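You operate a simulated robot arm through the tools that you are given. There is no shell and no other tool.

The job below is to be done with a simulated robot arm. You get a single attempt, and the scene is never put back.

TASK
Warm the cold steam main gently, then open it wide.
Fine: open the line drain, wind the main wheel to about 25, wait till the drain blows steam, close the drain.

It is judged by the outcome, as a careful person would: the job done as asked, and still so three seconds after it is handed in. It fails if anything else is knocked over, pushed out of place, dropped, spilled or broken.

THE ROBOT
A 6-joint arm with a two-finger parallel gripper, fixed in place. Base frame: the origin is on the floor under the middle of its stand, x ahead of it, y to its left, z up. Readings come in cm, degrees, newtons and seconds.
With the tool pointing down near the work surface it reaches from about 26 to 68 cm from the base axis. Its first joint turns from -66.0 to 66.0 degrees. Payload 2.9 kg.
The TCP is the grasp point between the finger pads, 3 cm short of the fingertips. In the tool frame z runs along the fingers and y along their closing line. The gripper opens to 11 cm. The fingers are 2 cm wide and 1 cm thick; the gripper's body (4.8 by 11.2 cm) begins 5.5 cm behind the TCP.
Orientation is that of the tool frame in the base frame, as a unit quaternion [x, y, z, w]. With the fingers straight down and closing along the base's y, the tool's x points along the base's -x, its y along +y and its z along -z.

THE INTERFACE
- The arm moves only by the tool move_arm. Its arguments are lists of equal length, an entry for each row: "rotation": the turn, a rotation vector about the tool's x, y, z in degrees, a list of three; "xyz": the shift along the tool's x, y, z in cm, a list of three; "gripper": the closure, from 0 (fully open) to 1 (shut). In form: {"rotation": [[rx, ry, rz], ...], "xyz": [[tx, ty, tz], ...], "gripper": [gripper, ...]}. A call has 1 to 20 rows; each row is the pose to reach, as a shift and turn from the pose commanded when the call began, along the tool's axes at that moment. Rows are played at 5 a second. More than 5 cm and 8.6 degrees between two rows, or a gripper value outside its range, and nothing of the call is played. Where a pose cannot be reached the arm comes as near as it can. A force on the tool above 40 N (or 10 N above the force at the start of the call, whichever is more), or a blocked arm, ends the call early, and 0.2 s more pass. The fingers move at their own pace (about 10.8 cm/s each) and stop on an object; they squeeze with about 42 N. The grip force told is the motor's: it shows also when the fingers shut on nothing. Time passes only in rows, and 0.2 s behind the last, so rows that repeat a pose let the fingers close. It gives the time, the measured TCP pose, the force on the tool (base axes), the opening and the grip force at its end, in the units of the frame above (readings bear some noise), with the torque about the TCP (base axes, N m) and any sound that the robot's microphone picked up, and new pictures: "show" is both (left out), scene, wrist or none.
- Cameras (640 x 400 px; columns grow to the right, rows downward): "scene" is fixed at [5.55, 42.07, 138.8]; the picture's right is [-0.91, -0.42, 0.00], its down [-0.24, 0.51, -0.82] and it looks along [0.34, -0.75, -0.57] (base axes); focal length 311 px, centre (320, 200). "wrist" rides on the gripper at [7.2, 1.7, -10.3] in the tool frame; the picture's right is [-0.23, 0.97, 0.00], its down [-0.76, -0.18, -0.62] and it looks along [-0.61, -0.14, 0.78] (tool axes); focal length 222 px, centre (320, 200). There is no depth. A picture from a camera that has moved, and an enlarged one, comes with that camera's place and axes in the base frame and with its lens.
- zoom(camera, box): a new picture of the part [left, top, right, bottom] of that camera's present view, enlarged. The clock stands still meanwhile.
- finish_job(): hands the job in; it is judged then, once.

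Nothing tells you positions but the pictures and the camera data. Unless the task says otherwise, let go and move clear before handing in.

The tools are called after "Request:" as name(argument=value, ...) on one line, values as JSON. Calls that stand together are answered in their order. move_arm: Moves the arm, as the interface text tells. Its arguments: {"type":"object","properties":{"rotation":{"type":"array","items":{"type":"array","items":{"type":"number"}}},"xyz":{"type":"array","items":{"type":"array","items":{"type":"number"}}},"gripper":{"type":"array","items":{"type":"number"}},"show":{"type":"string","enum":["both","scene","wrist","none"]}},"required":["rotation","xyz","gripper"]} The other tools are called the same way: zoom (camera, box) takes an enlarged picture of a part of a camera's view; finish_job () hands the job in.

At the start:

```text
clock: 0.0
position: [41.1, -6.25, 112.46]
ee_rot: [0.0, 1.0, 0.001, 0.0]
wrist_force: [-1.2, -0.4, -0.8]
ft_torque: [0.03, 0.01, 0.03]
finger_gap: 11.0
grip_force: 0.0
```

scene: 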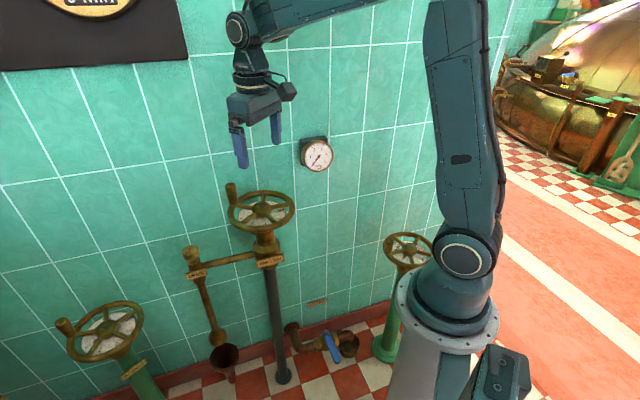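
wrist: 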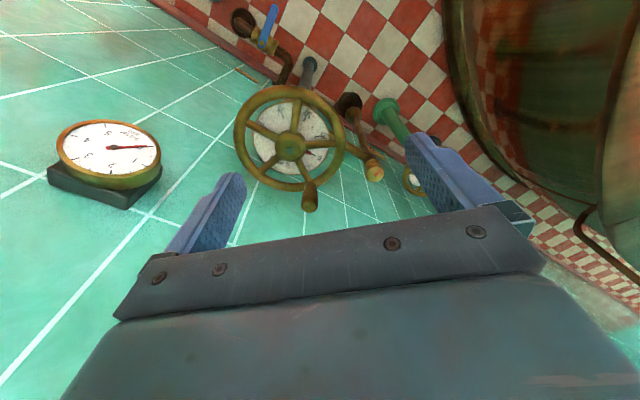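

I see a wall with three handwheels, a gauge, a sign, a side pipe with a tagged end, and a blue-levered valve near the floor. I'll zoom in to read the labels before moving anything.

Request:
zoom(camera="scene", box=[170, 170, 370, 295])

Request:
zoom(camera="scene", box=[180, 275, 380, 400])

Request:
zoom(camera="scene", box=[40, 275, 240, 400])

Request:
zoom(camera="scene", box=[280, 120, 360, 170])

Request:
zoom(camera="wrist", box=[200, 0, 440, 220])

Request:
zoom(camera="wrist", box=[40, 100, 180, 220])

Request:
zoom(camera="scene", box=[0, 0, 200, 100])

Request:
zoom(camera="scene", box=[350, 220, 450, 380])

```text
3.20 times, centred on (270, 232) of scene
camera zoom: at [5.55, 42.07, 138.8], right [-0.91, -0.42, 0.0], down [-0.24, 0.51, -0.82], along [0.34, -0.75, -0.57], focal length 995 px, centre (480, 96)
```

zoom: 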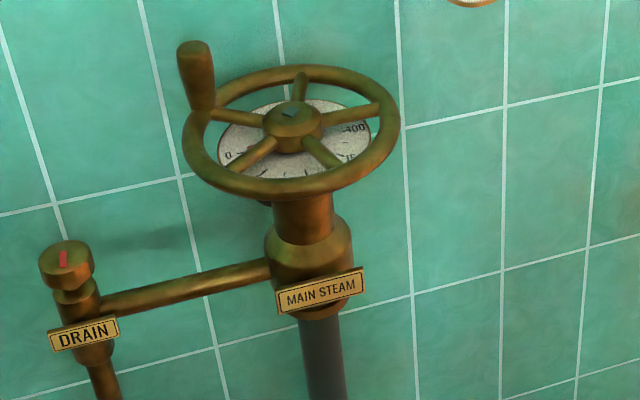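

```text
3.20 times, centred on (280, 338) of scene
camera zoom: at [5.55, 42.07, 138.8], right [-0.91, -0.42, 0.0], down [-0.24, 0.51, -0.82], along [0.34, -0.75, -0.57], focal length 995 px, centre (448, -240)
```

zoom: 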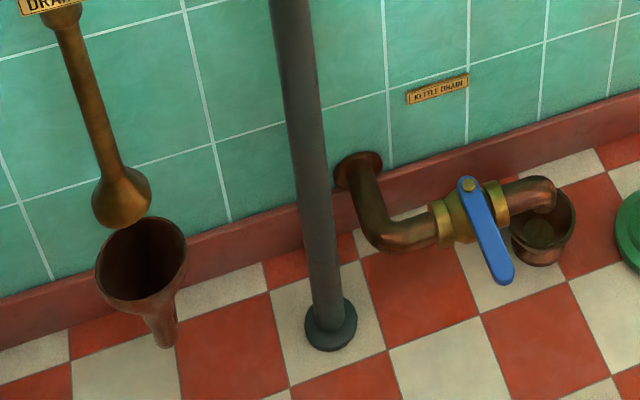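

```text
3.20 times, centred on (140, 338) of scene
camera zoom: at [5.55, 42.07, 138.8], right [-0.91, -0.42, 0.0], down [-0.24, 0.51, -0.82], along [0.34, -0.75, -0.57], focal length 995 px, centre (896, -240)
```

zoom: 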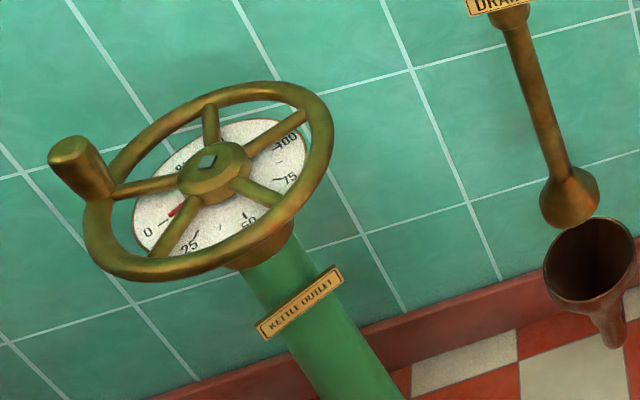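

```text
8.00 times, centred on (320, 145) of scene
camera zoom: at [5.55, 42.07, 138.8], right [-0.91, -0.42, 0.0], down [-0.24, 0.51, -0.82], along [0.34, -0.75, -0.57], focal length 2488 px, centre (320, 640)
```

zoom: 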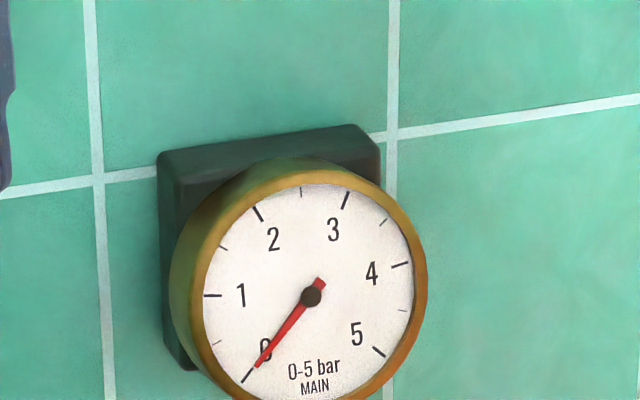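

```text
1.82 times, centred on (320, 110) of wrist
camera zoom: at [33.81, -4.46, 122.81], right [0.23, 0.97, 0.0], down [0.76, -0.18, 0.62], along [0.61, -0.14, -0.78], focal length 404 px, centre (320, 364)
```

zoom: 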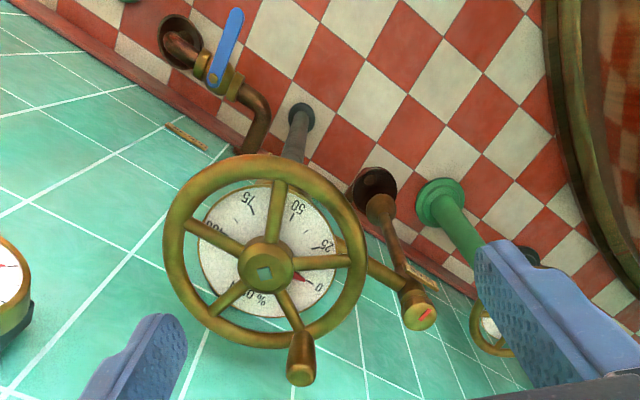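

```text
3.33 times, centred on (110, 160) of wrist
camera zoom: at [33.81, -4.46, 122.81], right [0.23, 0.97, 0.0], down [0.76, -0.18, 0.62], along [0.61, -0.14, -0.78], focal length 740 px, centre (1020, 333)
```

zoom: 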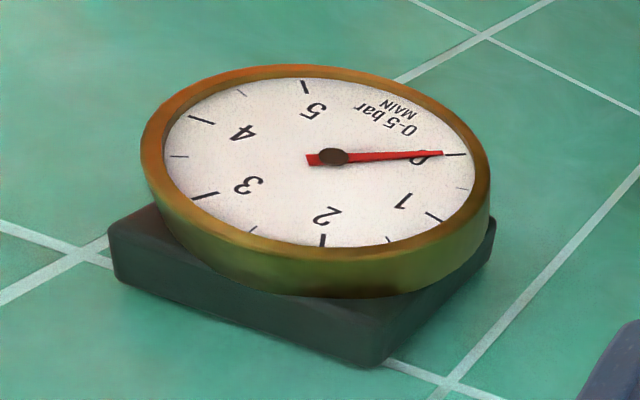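

```text
3.20 times, centred on (100, 50) of scene
camera zoom: at [5.55, 42.07, 138.8], right [-0.91, -0.42, 0.0], down [-0.24, 0.51, -0.82], along [0.34, -0.75, -0.57], focal length 995 px, centre (1024, 680)
```

zoom: 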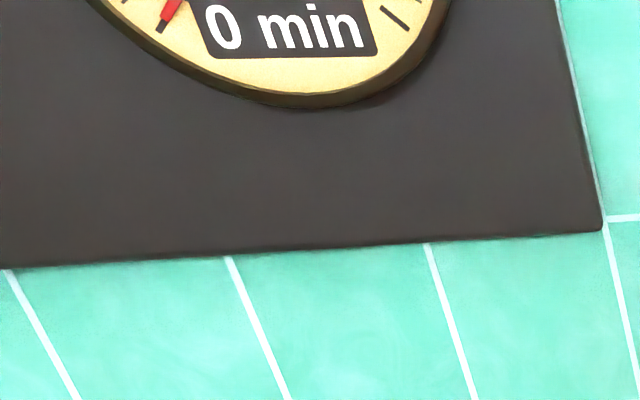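

```text
2.50 times, centred on (400, 300) of scene
camera zoom: at [5.55, 42.07, 138.8], right [-0.91, -0.42, 0.0], down [-0.24, 0.51, -0.82], along [0.34, -0.75, -0.57], focal length 778 px, centre (120, -50)
```

zoom: 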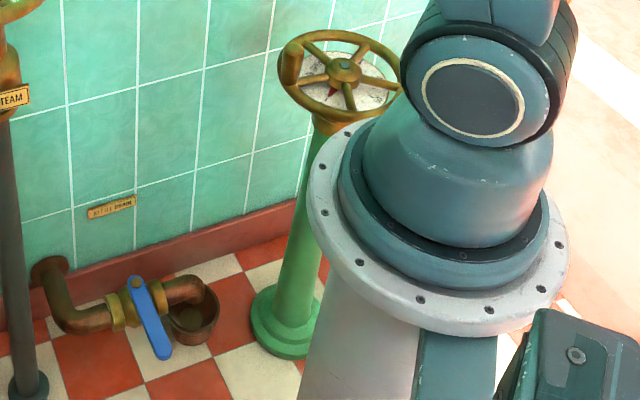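

The main wheel's hub is near (47, -12, 91) with its crank handle at about (55, -11, 96). The DRAIN knob is near (61.6, 1.4, 81); the blue lever is the kettle drain and I'll leave it alone. Next I move above the DRAIN knob for a closer look.

Request:
move_arm(rotation=[[0, 0, 0], [0, 0, 0], [0, 0, 0], [0, 0, 0], [0, 0, 0], [0, 0, 0], [0, 0, 0], [0, 0, 0]], xyz=[[-3, 1, 1.5], [-6, 2, 3.5], [-9, 3.2, 5.5], [-12, 4.4, 7.5], [-15, 5.6, 9.5], [-18, 6.8, 11.5], [-20.5, 7.6, 13.5], [-20.5, 7.6, 15]], gripper=[0, 0, 0, 0, 0, 0, 0, 0])

```text
clock: 1.8
position: [61.57, 1.48, 97.49]
ee_rot: [0.0, 1.0, 0.0, 0.0]
wrist_force: [0.9, -0.1, 0.3]
ft_torque: [0.03, -0.02, -0.01]
finger_gap: 11.02
grip_force: 0.1
camera wrist: at [54.33, 3.08, 107.87], right [0.23, 0.97, 0.0], down [0.76, -0.18, 0.62], along [0.61, -0.14, -0.78], focal length 222 px, centre (320, 200)
```

scene: 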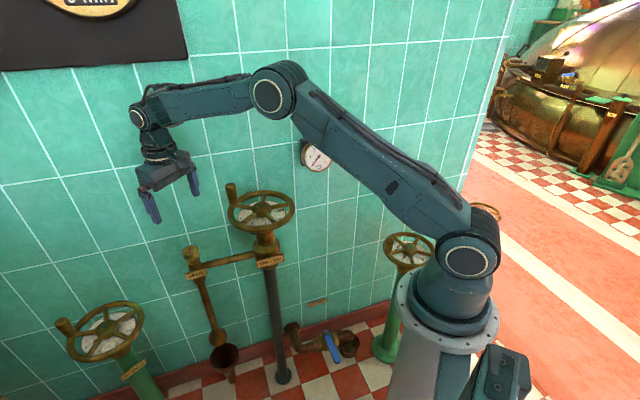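
wrist: 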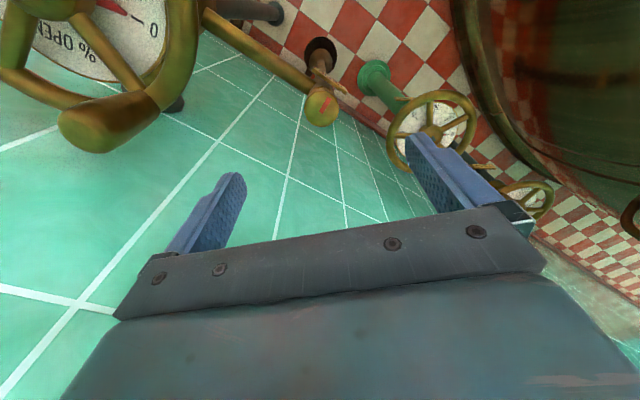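

The DRAIN knob sits right under the gripper. I'll zoom in to see its index mark and shape before choosing a grip.

Request:
zoom(camera="wrist", box=[270, 60, 370, 130])

Request:
zoom(camera="scene", box=[160, 225, 240, 285])

Request:
zoom(camera="wrist", box=[0, 0, 210, 160])

Request:
zoom(camera="scene", box=[220, 175, 305, 235])

```text
5.71 times, centred on (320, 95) of wrist
camera zoom: at [54.33, 3.08, 107.87], right [0.23, 0.97, 0.0], down [0.76, -0.18, 0.62], along [0.61, -0.14, -0.78], focal length 1269 px, centre (320, 800)
```

zoom: 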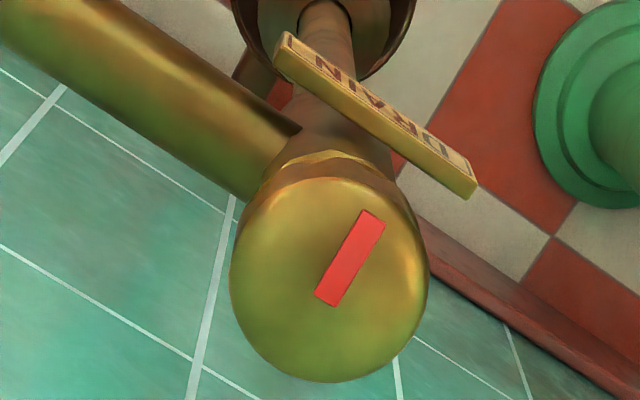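

```text
6.67 times, centred on (200, 255) of scene
camera zoom: at [5.56, 42.07, 138.8], right [-0.91, -0.42, 0.0], down [-0.24, 0.51, -0.82], along [0.34, -0.75, -0.57], focal length 2074 px, centre (1120, -167)
```

zoom: 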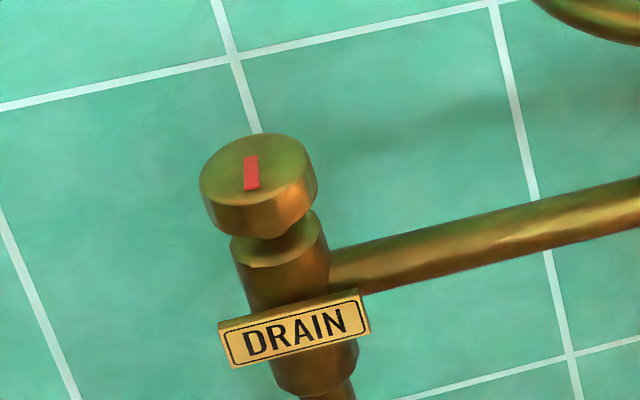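

```text
2.50 times, centred on (105, 80) of wrist
camera zoom: at [54.33, 3.08, 107.87], right [0.23, 0.97, 0.0], down [0.76, -0.18, 0.62], along [0.61, -0.14, -0.78], focal length 555 px, centre (858, 500)
```

zoom: 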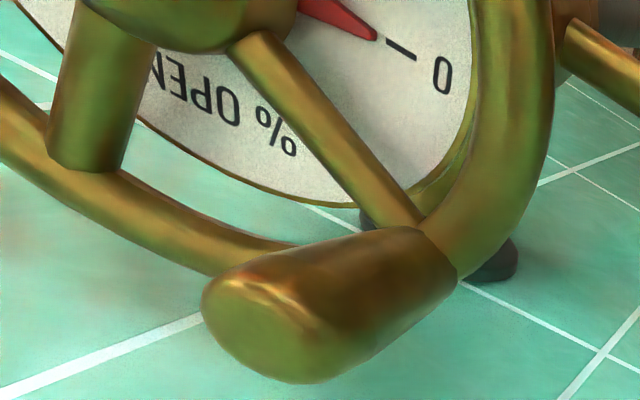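

```text
6.67 times, centred on (262, 205) of scene
camera zoom: at [5.56, 42.07, 138.8], right [-0.91, -0.42, 0.0], down [-0.24, 0.51, -0.82], along [0.34, -0.75, -0.57], focal length 2074 px, centre (703, 167)
```

zoom: 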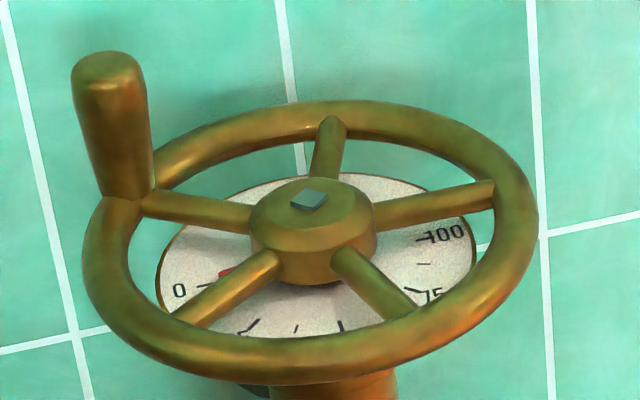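

The DRAIN is a round knob about 4 cm across, at roughly (61.9, 1.5) with its top at about z = 81. Its red index points toward -x, +y. I'll pre-turn the gripper 90° clockwise, so the counter-clockwise opening turn keeps the camera clear of the main wheel, then look again.

Request:
move_arm(rotation=[[0, 0, 8.2], [0, 0, 16.4], [0, 0, 24.6], [0, 0, 32.8], [0, 0, 41], [0, 0, 49.2], [0, 0, 57.4], [0, 0, 65.6], [0, 0, 73.8], [0, 0, 82], [0, 0, 90], [0, 0, 90]], xyz=[[-0.3, 0, 0], [-0.3, 0, 0], [-0.3, 0, 0], [-0.3, 0, 0.5], [-0.3, 0, 1], [-0.3, 0, 1.5], [-0.3, 0, 2], [-0.3, 0, 3], [-0.3, 0, 4], [-0.3, 0, 5], [-0.3, 0, 6], [-0.3, 0, 6]], gripper=[0, 0, 0, 0, 0, 0, 0, 0, 0, 0, 0, 0])

```text
clock: 4.4
position: [61.93, 1.44, 91.36]
ee_rot: [0.708, 0.706, 0.0, 0.0]
wrist_force: [-1.0, -0.5, -0.2]
ft_torque: [0.0, 0.01, 0.01]
finger_gap: 10.99
grip_force: 0.1
camera wrist: at [63.53, 8.57, 101.82], right [0.97, -0.23, 0.0], down [-0.18, -0.76, 0.62], along [-0.14, -0.61, -0.78], focal length 222 px, centre (320, 200)
```

scene: 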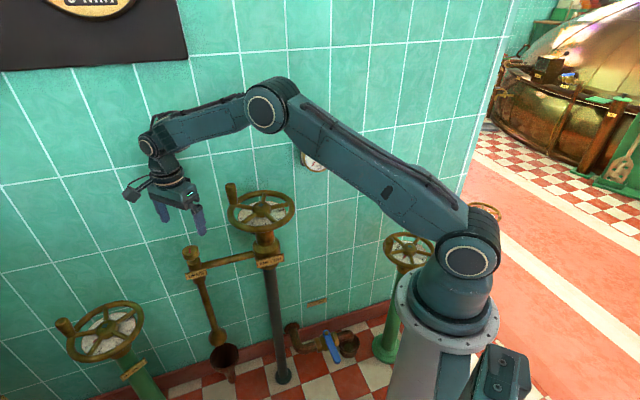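
wrist: 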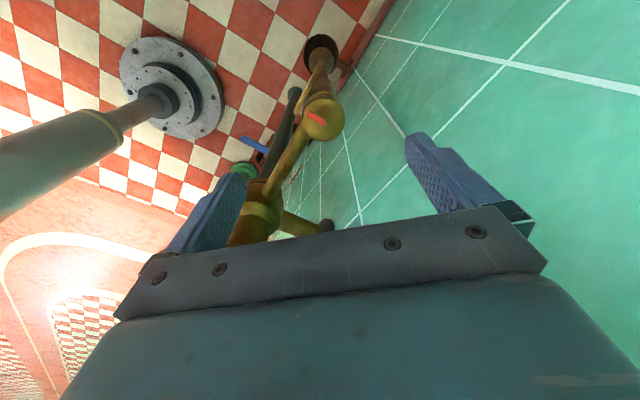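

The gripper is turned and sits above the knob. I'll zoom to fix the knob centre precisely.

Request:
zoom(camera="wrist", box=[270, 70, 370, 170])

```text
4.00 times, centred on (320, 120) of wrist
camera zoom: at [63.53, 8.57, 101.82], right [0.97, -0.23, 0.0], down [-0.18, -0.76, 0.62], along [-0.14, -0.61, -0.78], focal length 888 px, centre (320, 520)
```

zoom: 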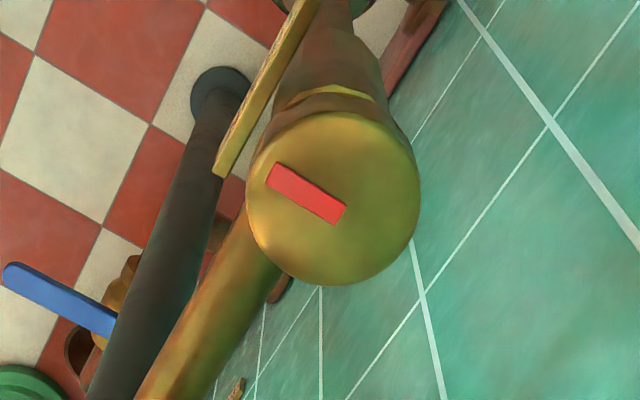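

The knob centre refines to (62.2, 1.55), top z ≈ 81. I'll lower so the pads straddle the knob and then close on it.

Request:
move_arm(rotation=[[0, 0, 0], [0, 0, 0], [0, 0, 0], [0, 0, 0], [0, 0, 0], [0, 0, 0]], xyz=[[0.1, 0.27, 2.5], [0.1, 0.27, 5], [0.1, 0.27, 7], [0.1, 0.27, 8.7], [0.1, 0.27, 10], [0.1, 0.27, 10]], gripper=[0, 0, 0, 0, 0, 0])

```text
clock: 5.8
position: [62.09, 1.54, 81.47]
ee_rot: [0.707, 0.707, 0.0, 0.0]
wrist_force: [-0.3, 1.0, -0.2]
ft_torque: [-0.01, -0.01, 0.02]
finger_gap: 11.0
grip_force: 0.0
camera wrist: at [63.75, 8.84, 91.84], right [0.97, -0.23, 0.0], down [-0.18, -0.76, 0.62], along [-0.14, -0.61, -0.78], focal length 222 px, centre (320, 200)
```

scene: 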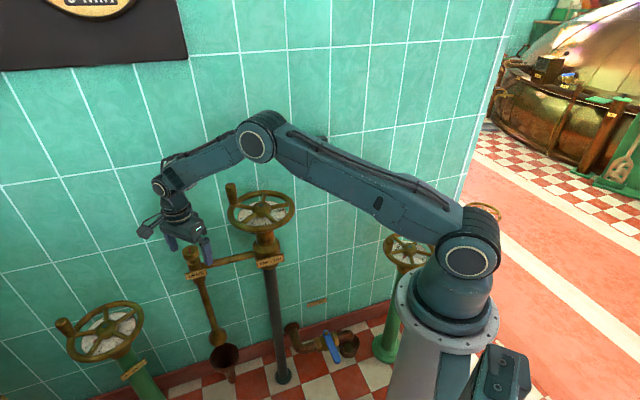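
wrist: 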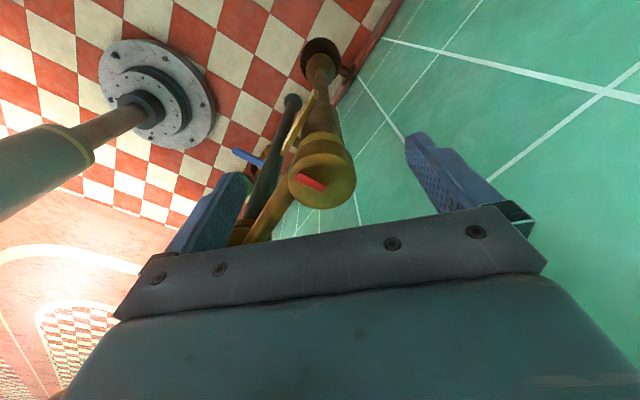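

The pads straddle the knob and nothing has touched. I'll lower by another 0.4 cm and close on it.

Request:
move_arm(rotation=[[0, 0, 0], [0, 0, 0], [0, 0, 0], [0, 0, 0], [0, 0, 0]], xyz=[[0.1, 0.15, 0.4], [0.1, 0.15, 0.4], [0.1, 0.15, 0.4], [0.1, 0.15, 0.4], [0.1, 0.15, 0.4]], gripper=[0, 0.5, 1, 1, 1])

```text
clock: 7.0
position: [62.22, 1.6, 81.14]
ee_rot: [0.707, 0.707, 0.001, 0.0]
wrist_force: [-3.0, 1.2, -0.5]
ft_torque: [-0.05, 0.28, -0.05]
finger_gap: 4.07
grip_force: 45.2
camera wrist: at [63.88, 8.89, 91.44], right [0.97, -0.23, 0.0], down [-0.18, -0.76, 0.62], along [-0.14, -0.61, -0.78], focal length 222 px, centre (320, 200)
```

scene: 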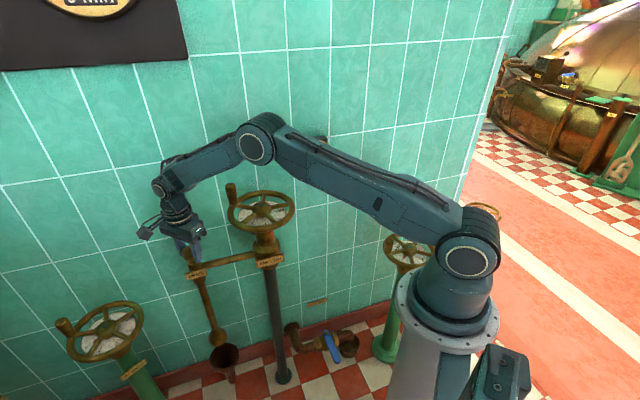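
wrist: 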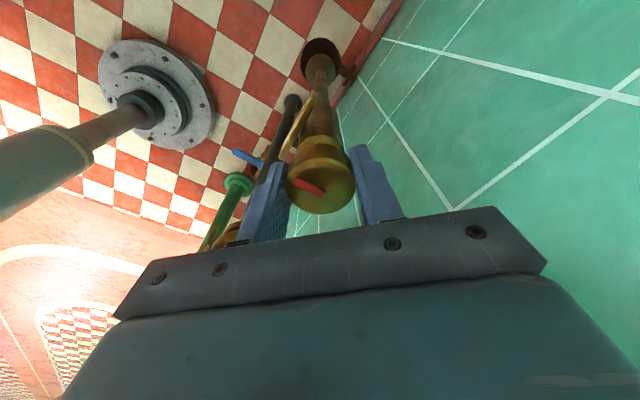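

The knob is gripped with a 4.07 cm gap, matching its size. I'll try a short counter-clockwise (opening) turn and watch the torque.

Request:
move_arm(rotation=[[0, 0, -5], [0, 0, -10], [0, 0, -15], [0, 0, -20], [0, 0, -20]], xyz=[[0, 0, 0], [0, 0, 0], [0, 0, 0], [0, 0, 0], [0, 0, 0]], gripper=[1, 1, 1, 1, 1])

```text
clock: 8.2
position: [62.23, 1.57, 80.99]
ee_rot: [0.573, 0.819, -0.002, -0.003]
wrist_force: [-29.0, -1.8, 11.0]
ft_torque: [-0.83, -0.91, -0.03]
finger_gap: 4.03
grip_force: 45.2
camera wrist: at [61.27, 9.02, 91.44], right [0.99, 0.12, -0.01], down [0.1, -0.78, 0.62], along [0.07, -0.62, -0.78], focal length 222 px, centre (320, 200)
```

scene: 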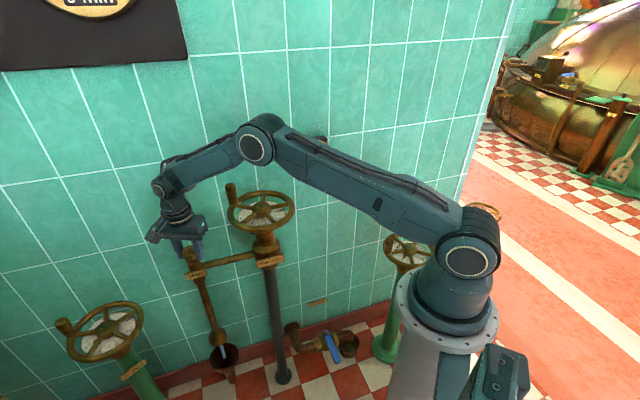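
wrist: 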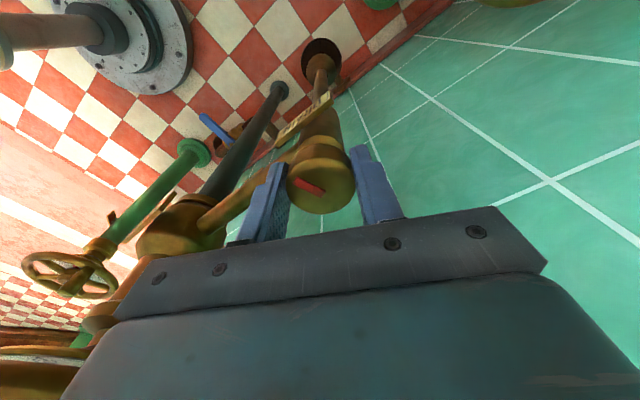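

The knob turned along with the gripper, and something now seems to run at the drain funnel. I'll zoom to check.

Request:
zoom(camera="scene", box=[180, 310, 280, 390])

Request:
zoom(camera="wrist", box=[240, 120, 400, 230])

Request:
zoom(camera="scene", box=[140, 200, 240, 290])

```text
5.00 times, centred on (230, 350) of scene
camera zoom: at [5.46, 42.07, 138.81], right [-0.91, -0.42, 0.0], down [-0.24, 0.51, -0.82], along [0.34, -0.75, -0.57], focal length 1555 px, centre (770, -550)
```

zoom: 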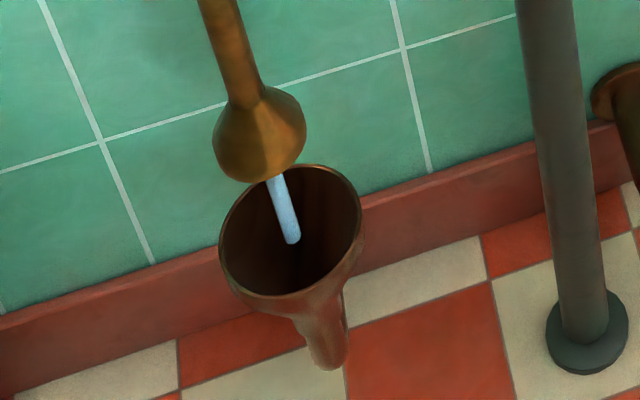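

```text
3.64 times, centred on (320, 175) of wrist
camera zoom: at [61.27, 9.02, 91.44], right [0.99, 0.12, -0.01], down [0.1, -0.78, 0.62], along [0.07, -0.62, -0.78], focal length 808 px, centre (320, 291)
```

zoom: 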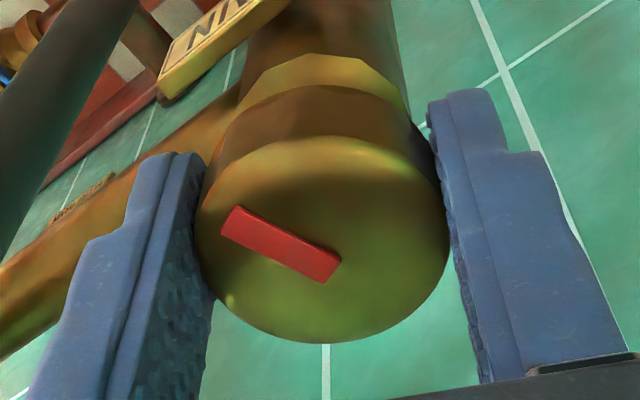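

```text
4.44 times, centred on (190, 245) of scene
camera zoom: at [5.46, 42.07, 138.81], right [-0.91, -0.42, 0.0], down [-0.24, 0.51, -0.82], along [0.34, -0.75, -0.57], focal length 1382 px, centre (898, 0)
```

zoom: 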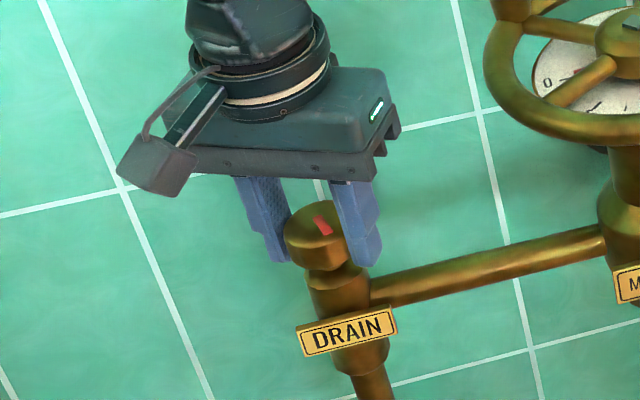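

Water is running at the drain, so counter-clockwise opens it. There is about 29 N of sideways load, so I'll nudge the grip to relieve it before turning further.

Request:
move_arm(rotation=[[0, 0, 0], [0, 0, 0], [0, 0, 0]], xyz=[[0.03, -0.1, -0.05], [0.06, -0.2, -0.1], [0.06, -0.2, -0.1]], gripper=[1, 1, 1], show="none")

```text
clock: 9.0
position: [62.19, 1.65, 81.14]
ee_rot: [0.573, 0.819, -0.001, 0.001]
wrist_force: [4.8, 0.2, -12.9]
ft_torque: [0.98, 0.34, 0.02]
finger_gap: 4.05
grip_force: 44.7
```

The load is relieved. I'll continue the counter-clockwise turn.

Request:
move_arm(rotation=[[0, 0, -6], [0, 0, -12], [0, 0, -18], [0, 0, -24], [0, 0, -30], [0, 0, -30]], xyz=[[0, 0, 0.05], [0, 0, 0.05], [0, 0, 0.05], [0, 0, 0.05], [0, 0, 0.05], [0, 0, 0.05]], gripper=[1, 1, 1, 1, 1, 1])

```text
clock: 10.4
position: [62.08, 1.56, 81.0]
ee_rot: [0.342, 0.94, 0.0, 0.0]
wrist_force: [-3.2, -6.7, -10.2]
ft_torque: [-0.65, -0.37, -0.01]
finger_gap: 4.06
grip_force: 44.8
camera wrist: at [57.58, 7.53, 91.45], right [0.8, 0.6, 0.0], down [0.47, -0.63, 0.62], along [0.37, -0.5, -0.78], focal length 222 px, centre (320, 200)
```

scene: 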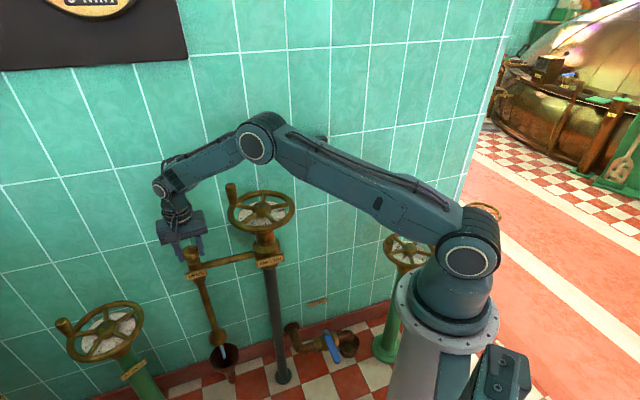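
wrist: 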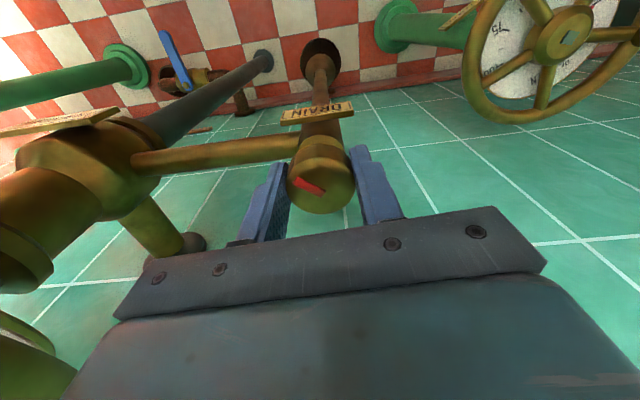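

The knob follows smoothly with no stop yet at 50° total. I'll continue to about 90°.

Request:
move_arm(rotation=[[0, 0, -6], [0, 0, -12], [0, 0, -18], [0, 0, -24], [0, 0, -30], [0, 0, -36], [0, 0, -40], [0, 0, -40]], xyz=[[0, 0, 0], [0, 0, 0], [0, 0, 0], [0, 0, 0], [0, 0, 0], [0, 0, 0], [0, 0, 0], [0, 0, 0]], gripper=[1, 1, 1, 1, 1, 1, 1, 1])

Request:
zoom(camera="scene", box=[180, 310, 280, 390])

Request:
zoom(camera="wrist", box=[240, 120, 400, 230])

```text
clock: 12.2
position: [62.05, 1.44, 81.04]
ee_rot: [0.0, 1.0, -0.001, -0.002]
wrist_force: [-15.0, -20.7, -5.0]
ft_torque: [-0.19, 0.2, -0.04]
finger_gap: 4.03
grip_force: 44.8
camera wrist: at [54.77, 3.17, 91.47], right [0.23, 0.97, 0.0], down [0.76, -0.18, 0.62], along [0.6, -0.14, -0.78], focal length 222 px, centre (320, 200)
```

scene: 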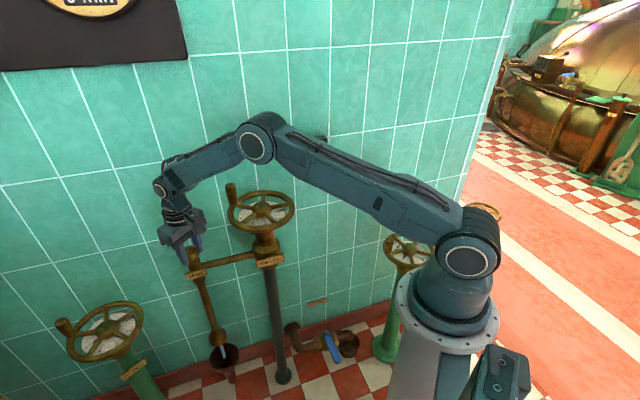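
wrist: 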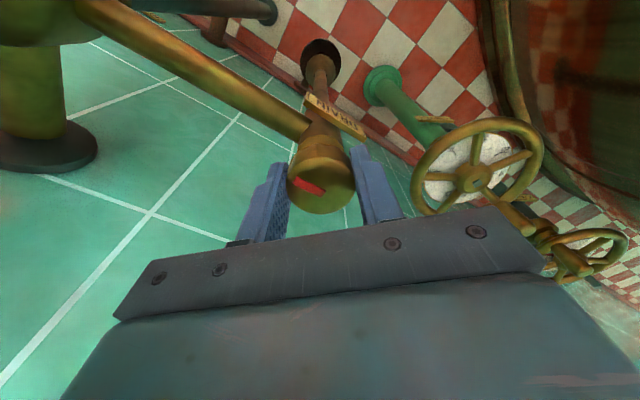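

```text
5.00 times, centred on (230, 350) of scene
camera zoom: at [5.53, 42.03, 138.82], right [-0.91, -0.42, 0.0], down [-0.24, 0.52, -0.82], along [0.34, -0.75, -0.57], focal length 1555 px, centre (770, -550)
```

zoom: 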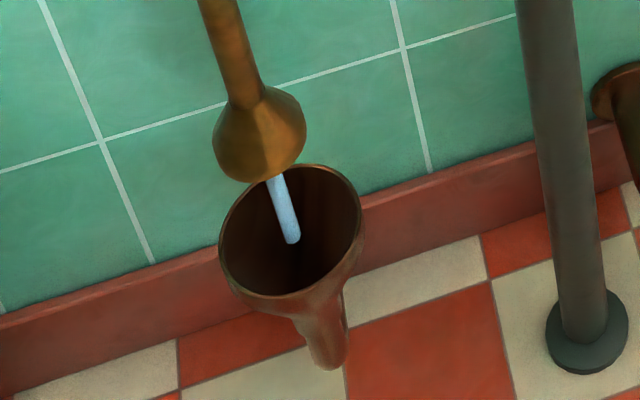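

```text
3.64 times, centred on (320, 175) of wrist
camera zoom: at [54.77, 3.17, 91.47], right [0.23, 0.97, 0.0], down [0.76, -0.18, 0.62], along [0.6, -0.14, -0.78], focal length 808 px, centre (320, 291)
```

zoom: 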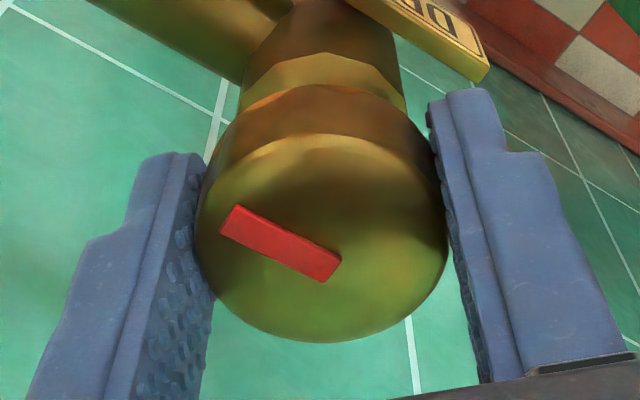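

At 90° total the knob still turns freely with the grip and there's no stop. I'll relieve the small side load and go about 30° further to feel for an end stop.

Request:
move_arm(rotation=[[0, 0, 0], [0, 0, -5], [0, 0, -10], [0, 0, -15], [0, 0, -20], [0, 0, -25], [0, 0, -30], [0, 0, -30]], xyz=[[0.08, -0.1, 0], [0.08, -0.1, 0], [0.08, -0.1, 0], [0.08, -0.1, 0], [0.08, -0.1, 0], [0.08, -0.1, 0], [0.08, -0.1, 0], [0.08, -0.1, 0]], gripper=[1, 1, 1, 1, 1, 1, 1, 1])

Request:
zoom(camera="wrist", box=[240, 120, 400, 230])

Request:
zoom(camera="scene", box=[140, 170, 300, 290])

```text
clock: 14.0
position: [62.16, 1.35, 81.12]
ee_rot: [-0.259, 0.966, 0.0, 0.003]
wrist_force: [6.9, -18.5, 4.3]
ft_torque: [0.36, 0.04, -0.25]
finger_gap: 4.06
grip_force: 45.4
camera wrist: at [54.96, -0.73, 91.53], right [-0.29, 0.96, 0.0], down [0.75, 0.23, 0.63], along [0.6, 0.18, -0.78], focal length 222 px, centre (320, 200)
```

scene: 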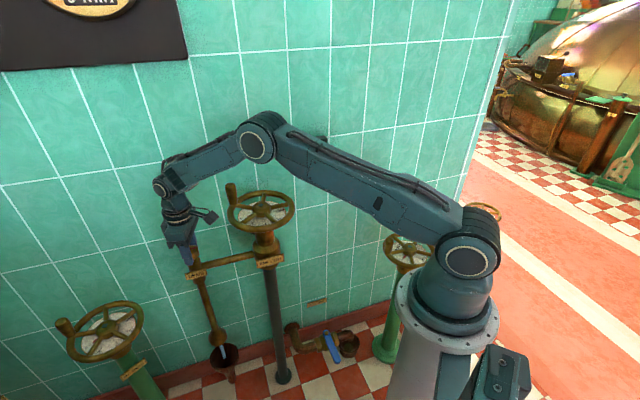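
wrist: 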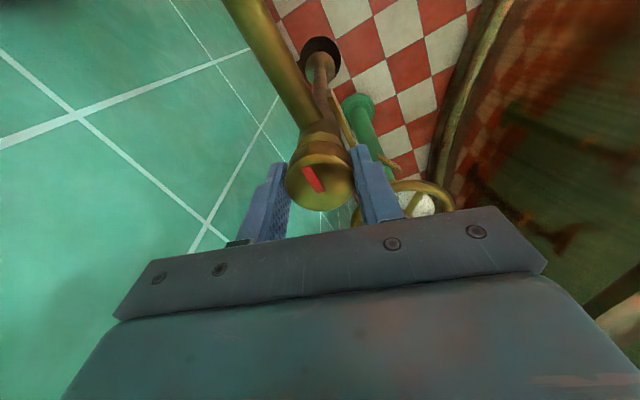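

```text
3.64 times, centred on (320, 175) of wrist
camera zoom: at [54.96, -0.73, 91.53], right [-0.29, 0.96, 0.0], down [0.75, 0.23, 0.63], along [0.6, 0.18, -0.78], focal length 808 px, centre (320, 291)
```

zoom: 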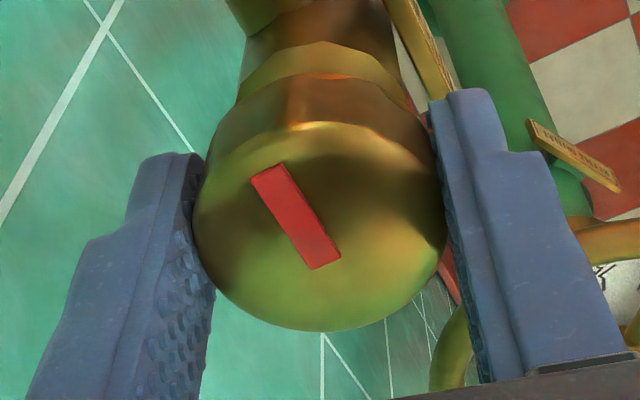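

```text
3.33 times, centred on (220, 230) of scene
camera zoom: at [5.56, 42.03, 138.82], right [-0.91, -0.42, 0.0], down [-0.24, 0.52, -0.82], along [0.34, -0.75, -0.57], focal length 1037 px, centre (653, 100)
```

zoom: 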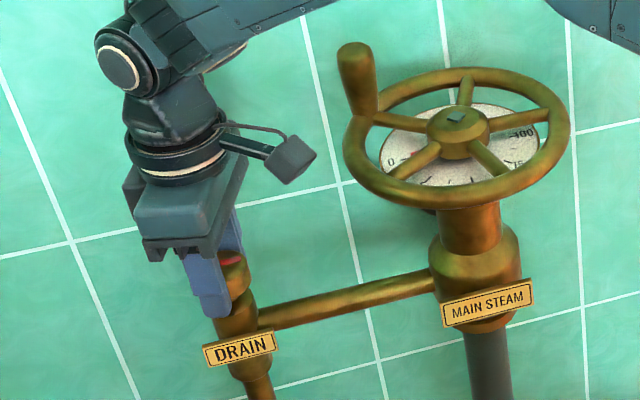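

The red index turned relative to the pads on that last bit, so the knob hit its stop after about 90° and now lines up with the pipe, meaning fully open. I'll release it, rise straight up, and turn the wrist back.

Request:
move_arm(rotation=[[0, 0, 0], [0, 0, 0], [0, 0, 0], [0, 0, 0], [0, 0, 0], [0, 0, 0], [0, 0, 5], [0, 0, 12], [0, 0, 20], [0, 0, 28], [0, 0, 30]], xyz=[[0, 0, 0], [0, 0, 0], [0, 0, 0], [0, 0, -3], [0, 0, -6], [0, 0, -10], [0, 0, -14], [0, 0, -18], [0, 0, -22], [0, 0, -26], [0, 0, -28]], gripper=[0.4, 0.3, 0.3, 0.3, 0.3, 0.3, 0.3, 0.3, 0.3, 0.3, 0.3])

Request:
zoom(camera="wrist", box=[260, 40, 380, 120])

Request:
zoom(camera="scene", box=[160, 225, 240, 285])

Request:
zoom(camera="scene", box=[180, 310, 280, 390])

```text
clock: 16.4
position: [62.13, 1.63, 109.07]
ee_rot: [0.0, 1.0, 0.001, -0.001]
wrist_force: [-0.5, 0.0, 0.6]
ft_torque: [0.03, -0.03, 0.06]
finger_gap: 7.66
grip_force: 0.0
camera wrist: at [54.77, 3.24, 119.47], right [0.23, 0.97, 0.0], down [0.76, -0.18, 0.62], along [0.61, -0.14, -0.78], focal length 222 px, centre (320, 200)
```

scene: 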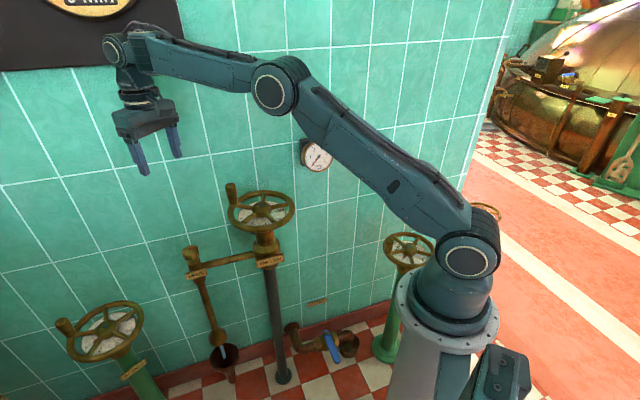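
wrist: 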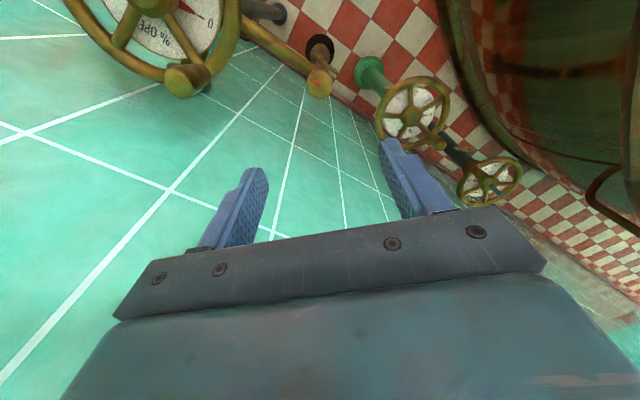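

```text
5.00 times, centred on (320, 80) of wrist
camera zoom: at [54.77, 3.24, 119.47], right [0.23, 0.97, 0.0], down [0.76, -0.18, 0.62], along [0.61, -0.14, -0.78], focal length 1111 px, centre (320, 800)
```

zoom: 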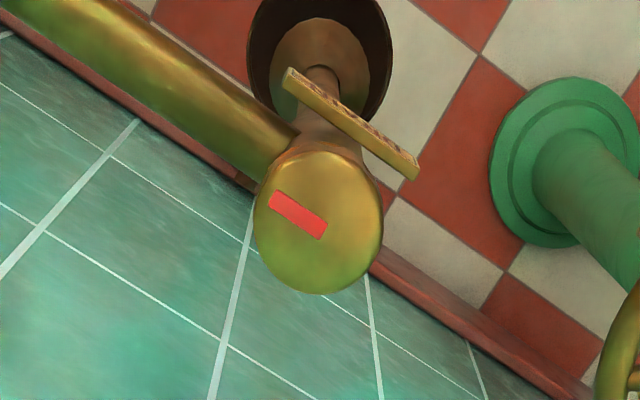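

```text
6.67 times, centred on (200, 255) of scene
camera zoom: at [5.55, 42.07, 138.8], right [-0.91, -0.42, 0.0], down [-0.24, 0.51, -0.82], along [0.34, -0.75, -0.57], focal length 2074 px, centre (1120, -167)
```

zoom: 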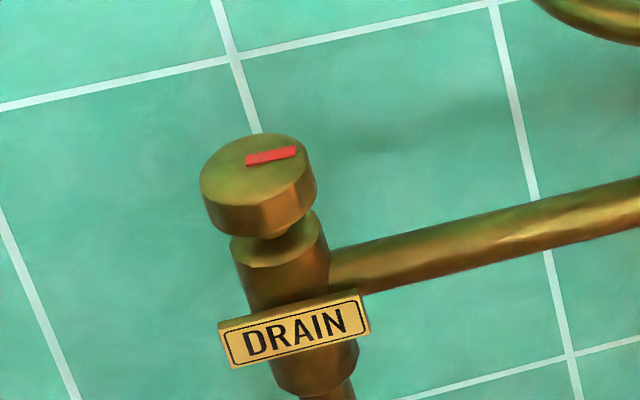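

```text
5.00 times, centred on (230, 350) of scene
camera zoom: at [5.55, 42.07, 138.8], right [-0.91, -0.42, 0.0], down [-0.24, 0.51, -0.82], along [0.34, -0.75, -0.57], focal length 1555 px, centre (770, -550)
```

zoom: 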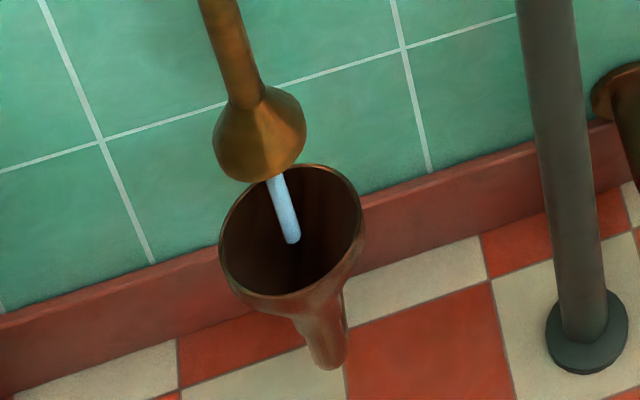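

The drain is fully open and running water, with its index in line with the pipe. Next I move over the main wheel to locate its hub and crank handle accurately.

Request:
move_arm(rotation=[[0, 0, 0], [0, 0, 0], [0, 0, 0], [0, 0, 0], [0, 0, 0], [0, 0, 0]], xyz=[[2, -2, -1], [4.5, -5, -2], [7.5, -8, -2], [10.5, -11, -2], [12.1, -12.8, -2], [12.1, -12.8, -2]], gripper=[0.3, 0.3, 0.3, 0.3, 0.3, 0.3])

Request:
zoom(camera="wrist", box=[160, 0, 480, 200])

```text
clock: 17.8
position: [49.77, -11.28, 110.78]
ee_rot: [0.0, 1.0, -0.001, 0.001]
wrist_force: [0.0, 0.2, 0.7]
ft_torque: [0.0, -0.02, 0.02]
finger_gap: 7.7
grip_force: 0.0
camera wrist: at [42.4, -9.59, 121.16], right [0.23, 0.97, 0.0], down [0.76, -0.18, 0.62], along [0.61, -0.14, -0.78], focal length 222 px, centre (320, 200)
```

scene: 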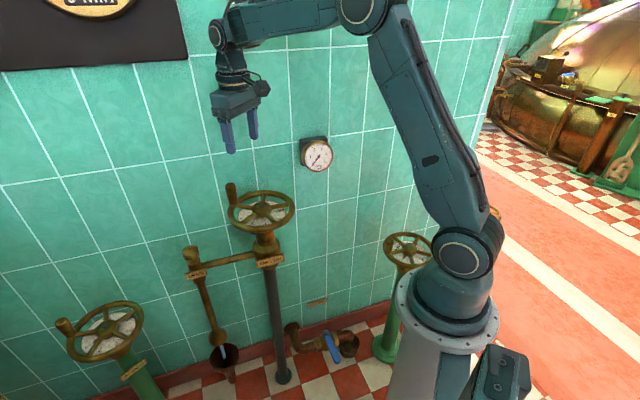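
wrist: 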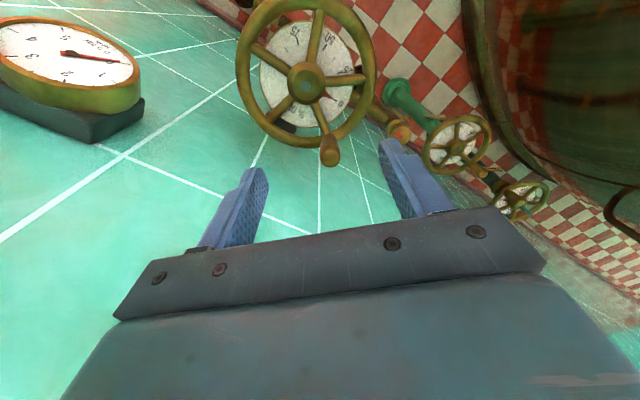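

```text
2.00 times, centred on (320, 100) of wrist
camera zoom: at [42.4, -9.59, 121.16], right [0.23, 0.97, 0.0], down [0.76, -0.18, 0.62], along [0.61, -0.14, -0.78], focal length 444 px, centre (320, 400)
```

zoom: 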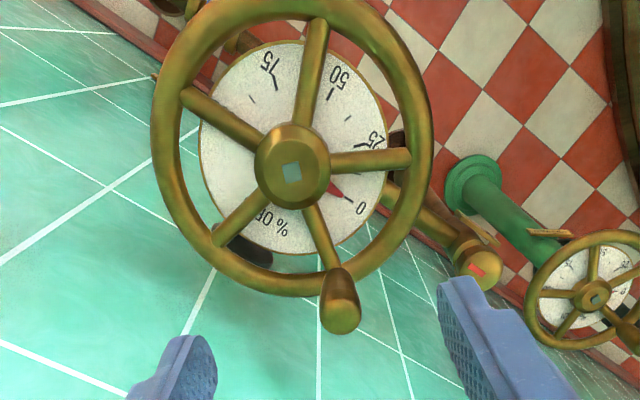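

The wheel's hub is at about (47.9, -12.5, 90.8) and the crank handle at about (55.6, -11.4) with its top near z = 95.6. The dial reads 0 and its scale runs counter-clockwise, about 48° per 25. I'll come down over the handle with the fingers on its tangential sides.

Request:
move_arm(rotation=[[0, 0, -4], [0, 0, -8], [0, 0, -8], [0, 0, -8], [0, 0, -8], [0, 0, -8]], xyz=[[-3, 0, 2], [-5.8, -0.1, 4], [-5.8, -0.1, 7], [-5.8, -0.1, 10], [-5.8, -0.1, 12.3], [-5.8, -0.1, 12.3]], gripper=[0.3, 0.4, 0.45, 0.45, 0.45, 0.45])

Request:
zoom(camera="scene", box=[200, 150, 310, 240])

Request:
zoom(camera="wrist", box=[200, 80, 440, 240])

```text
clock: 19.2
position: [55.78, -11.41, 98.74]
ee_rot: [-0.069, 0.998, 0.0, 0.0]
wrist_force: [-0.6, 0.1, -0.2]
ft_torque: [-0.01, -0.01, -0.01]
finger_gap: 6.05
grip_force: 0.1
camera wrist: at [48.28, -10.73, 109.11], right [0.09, 1.0, 0.0], down [0.78, -0.07, 0.62], along [0.62, -0.06, -0.78], focal length 222 px, centre (320, 200)
```

scene: 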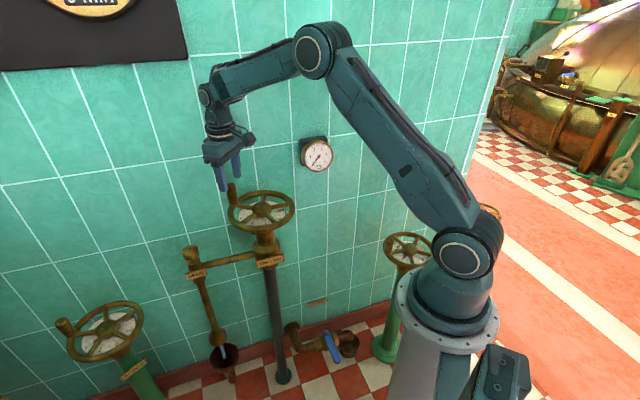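
wrist: 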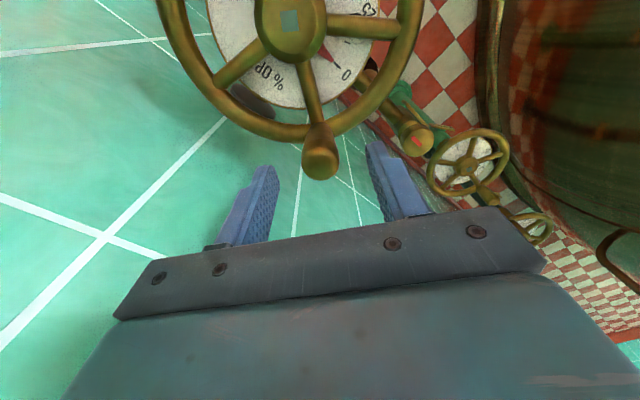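

```text
4.44 times, centred on (255, 195) of scene
camera zoom: at [5.55, 42.07, 138.8], right [-0.91, -0.42, 0.0], down [-0.24, 0.51, -0.82], along [0.34, -0.75, -0.57], focal length 1382 px, centre (609, 222)
```

zoom: 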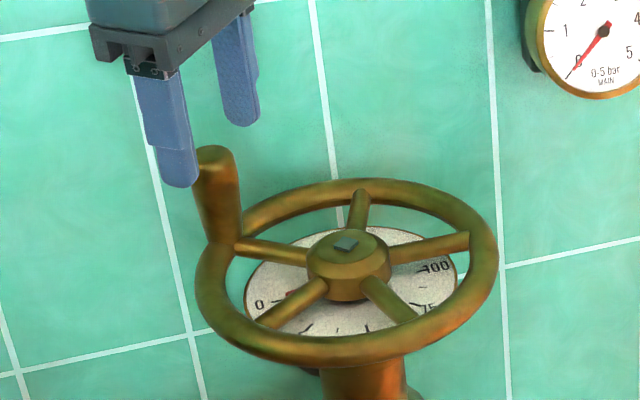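

```text
2.50 times, centred on (320, 160) of wrist
camera zoom: at [48.28, -10.73, 109.11], right [0.09, 1.0, 0.0], down [0.78, -0.07, 0.62], along [0.62, -0.06, -0.78], focal length 555 px, centre (320, 300)
```

zoom: 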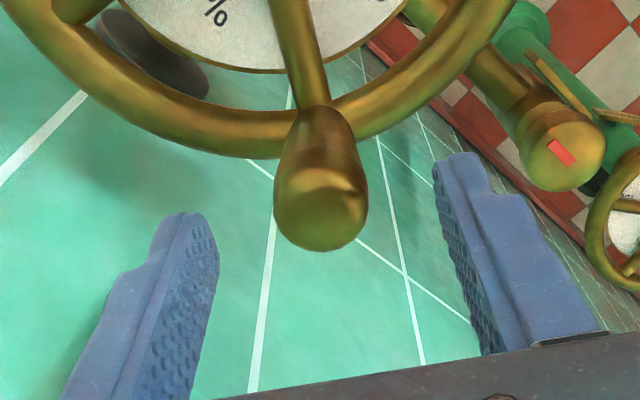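

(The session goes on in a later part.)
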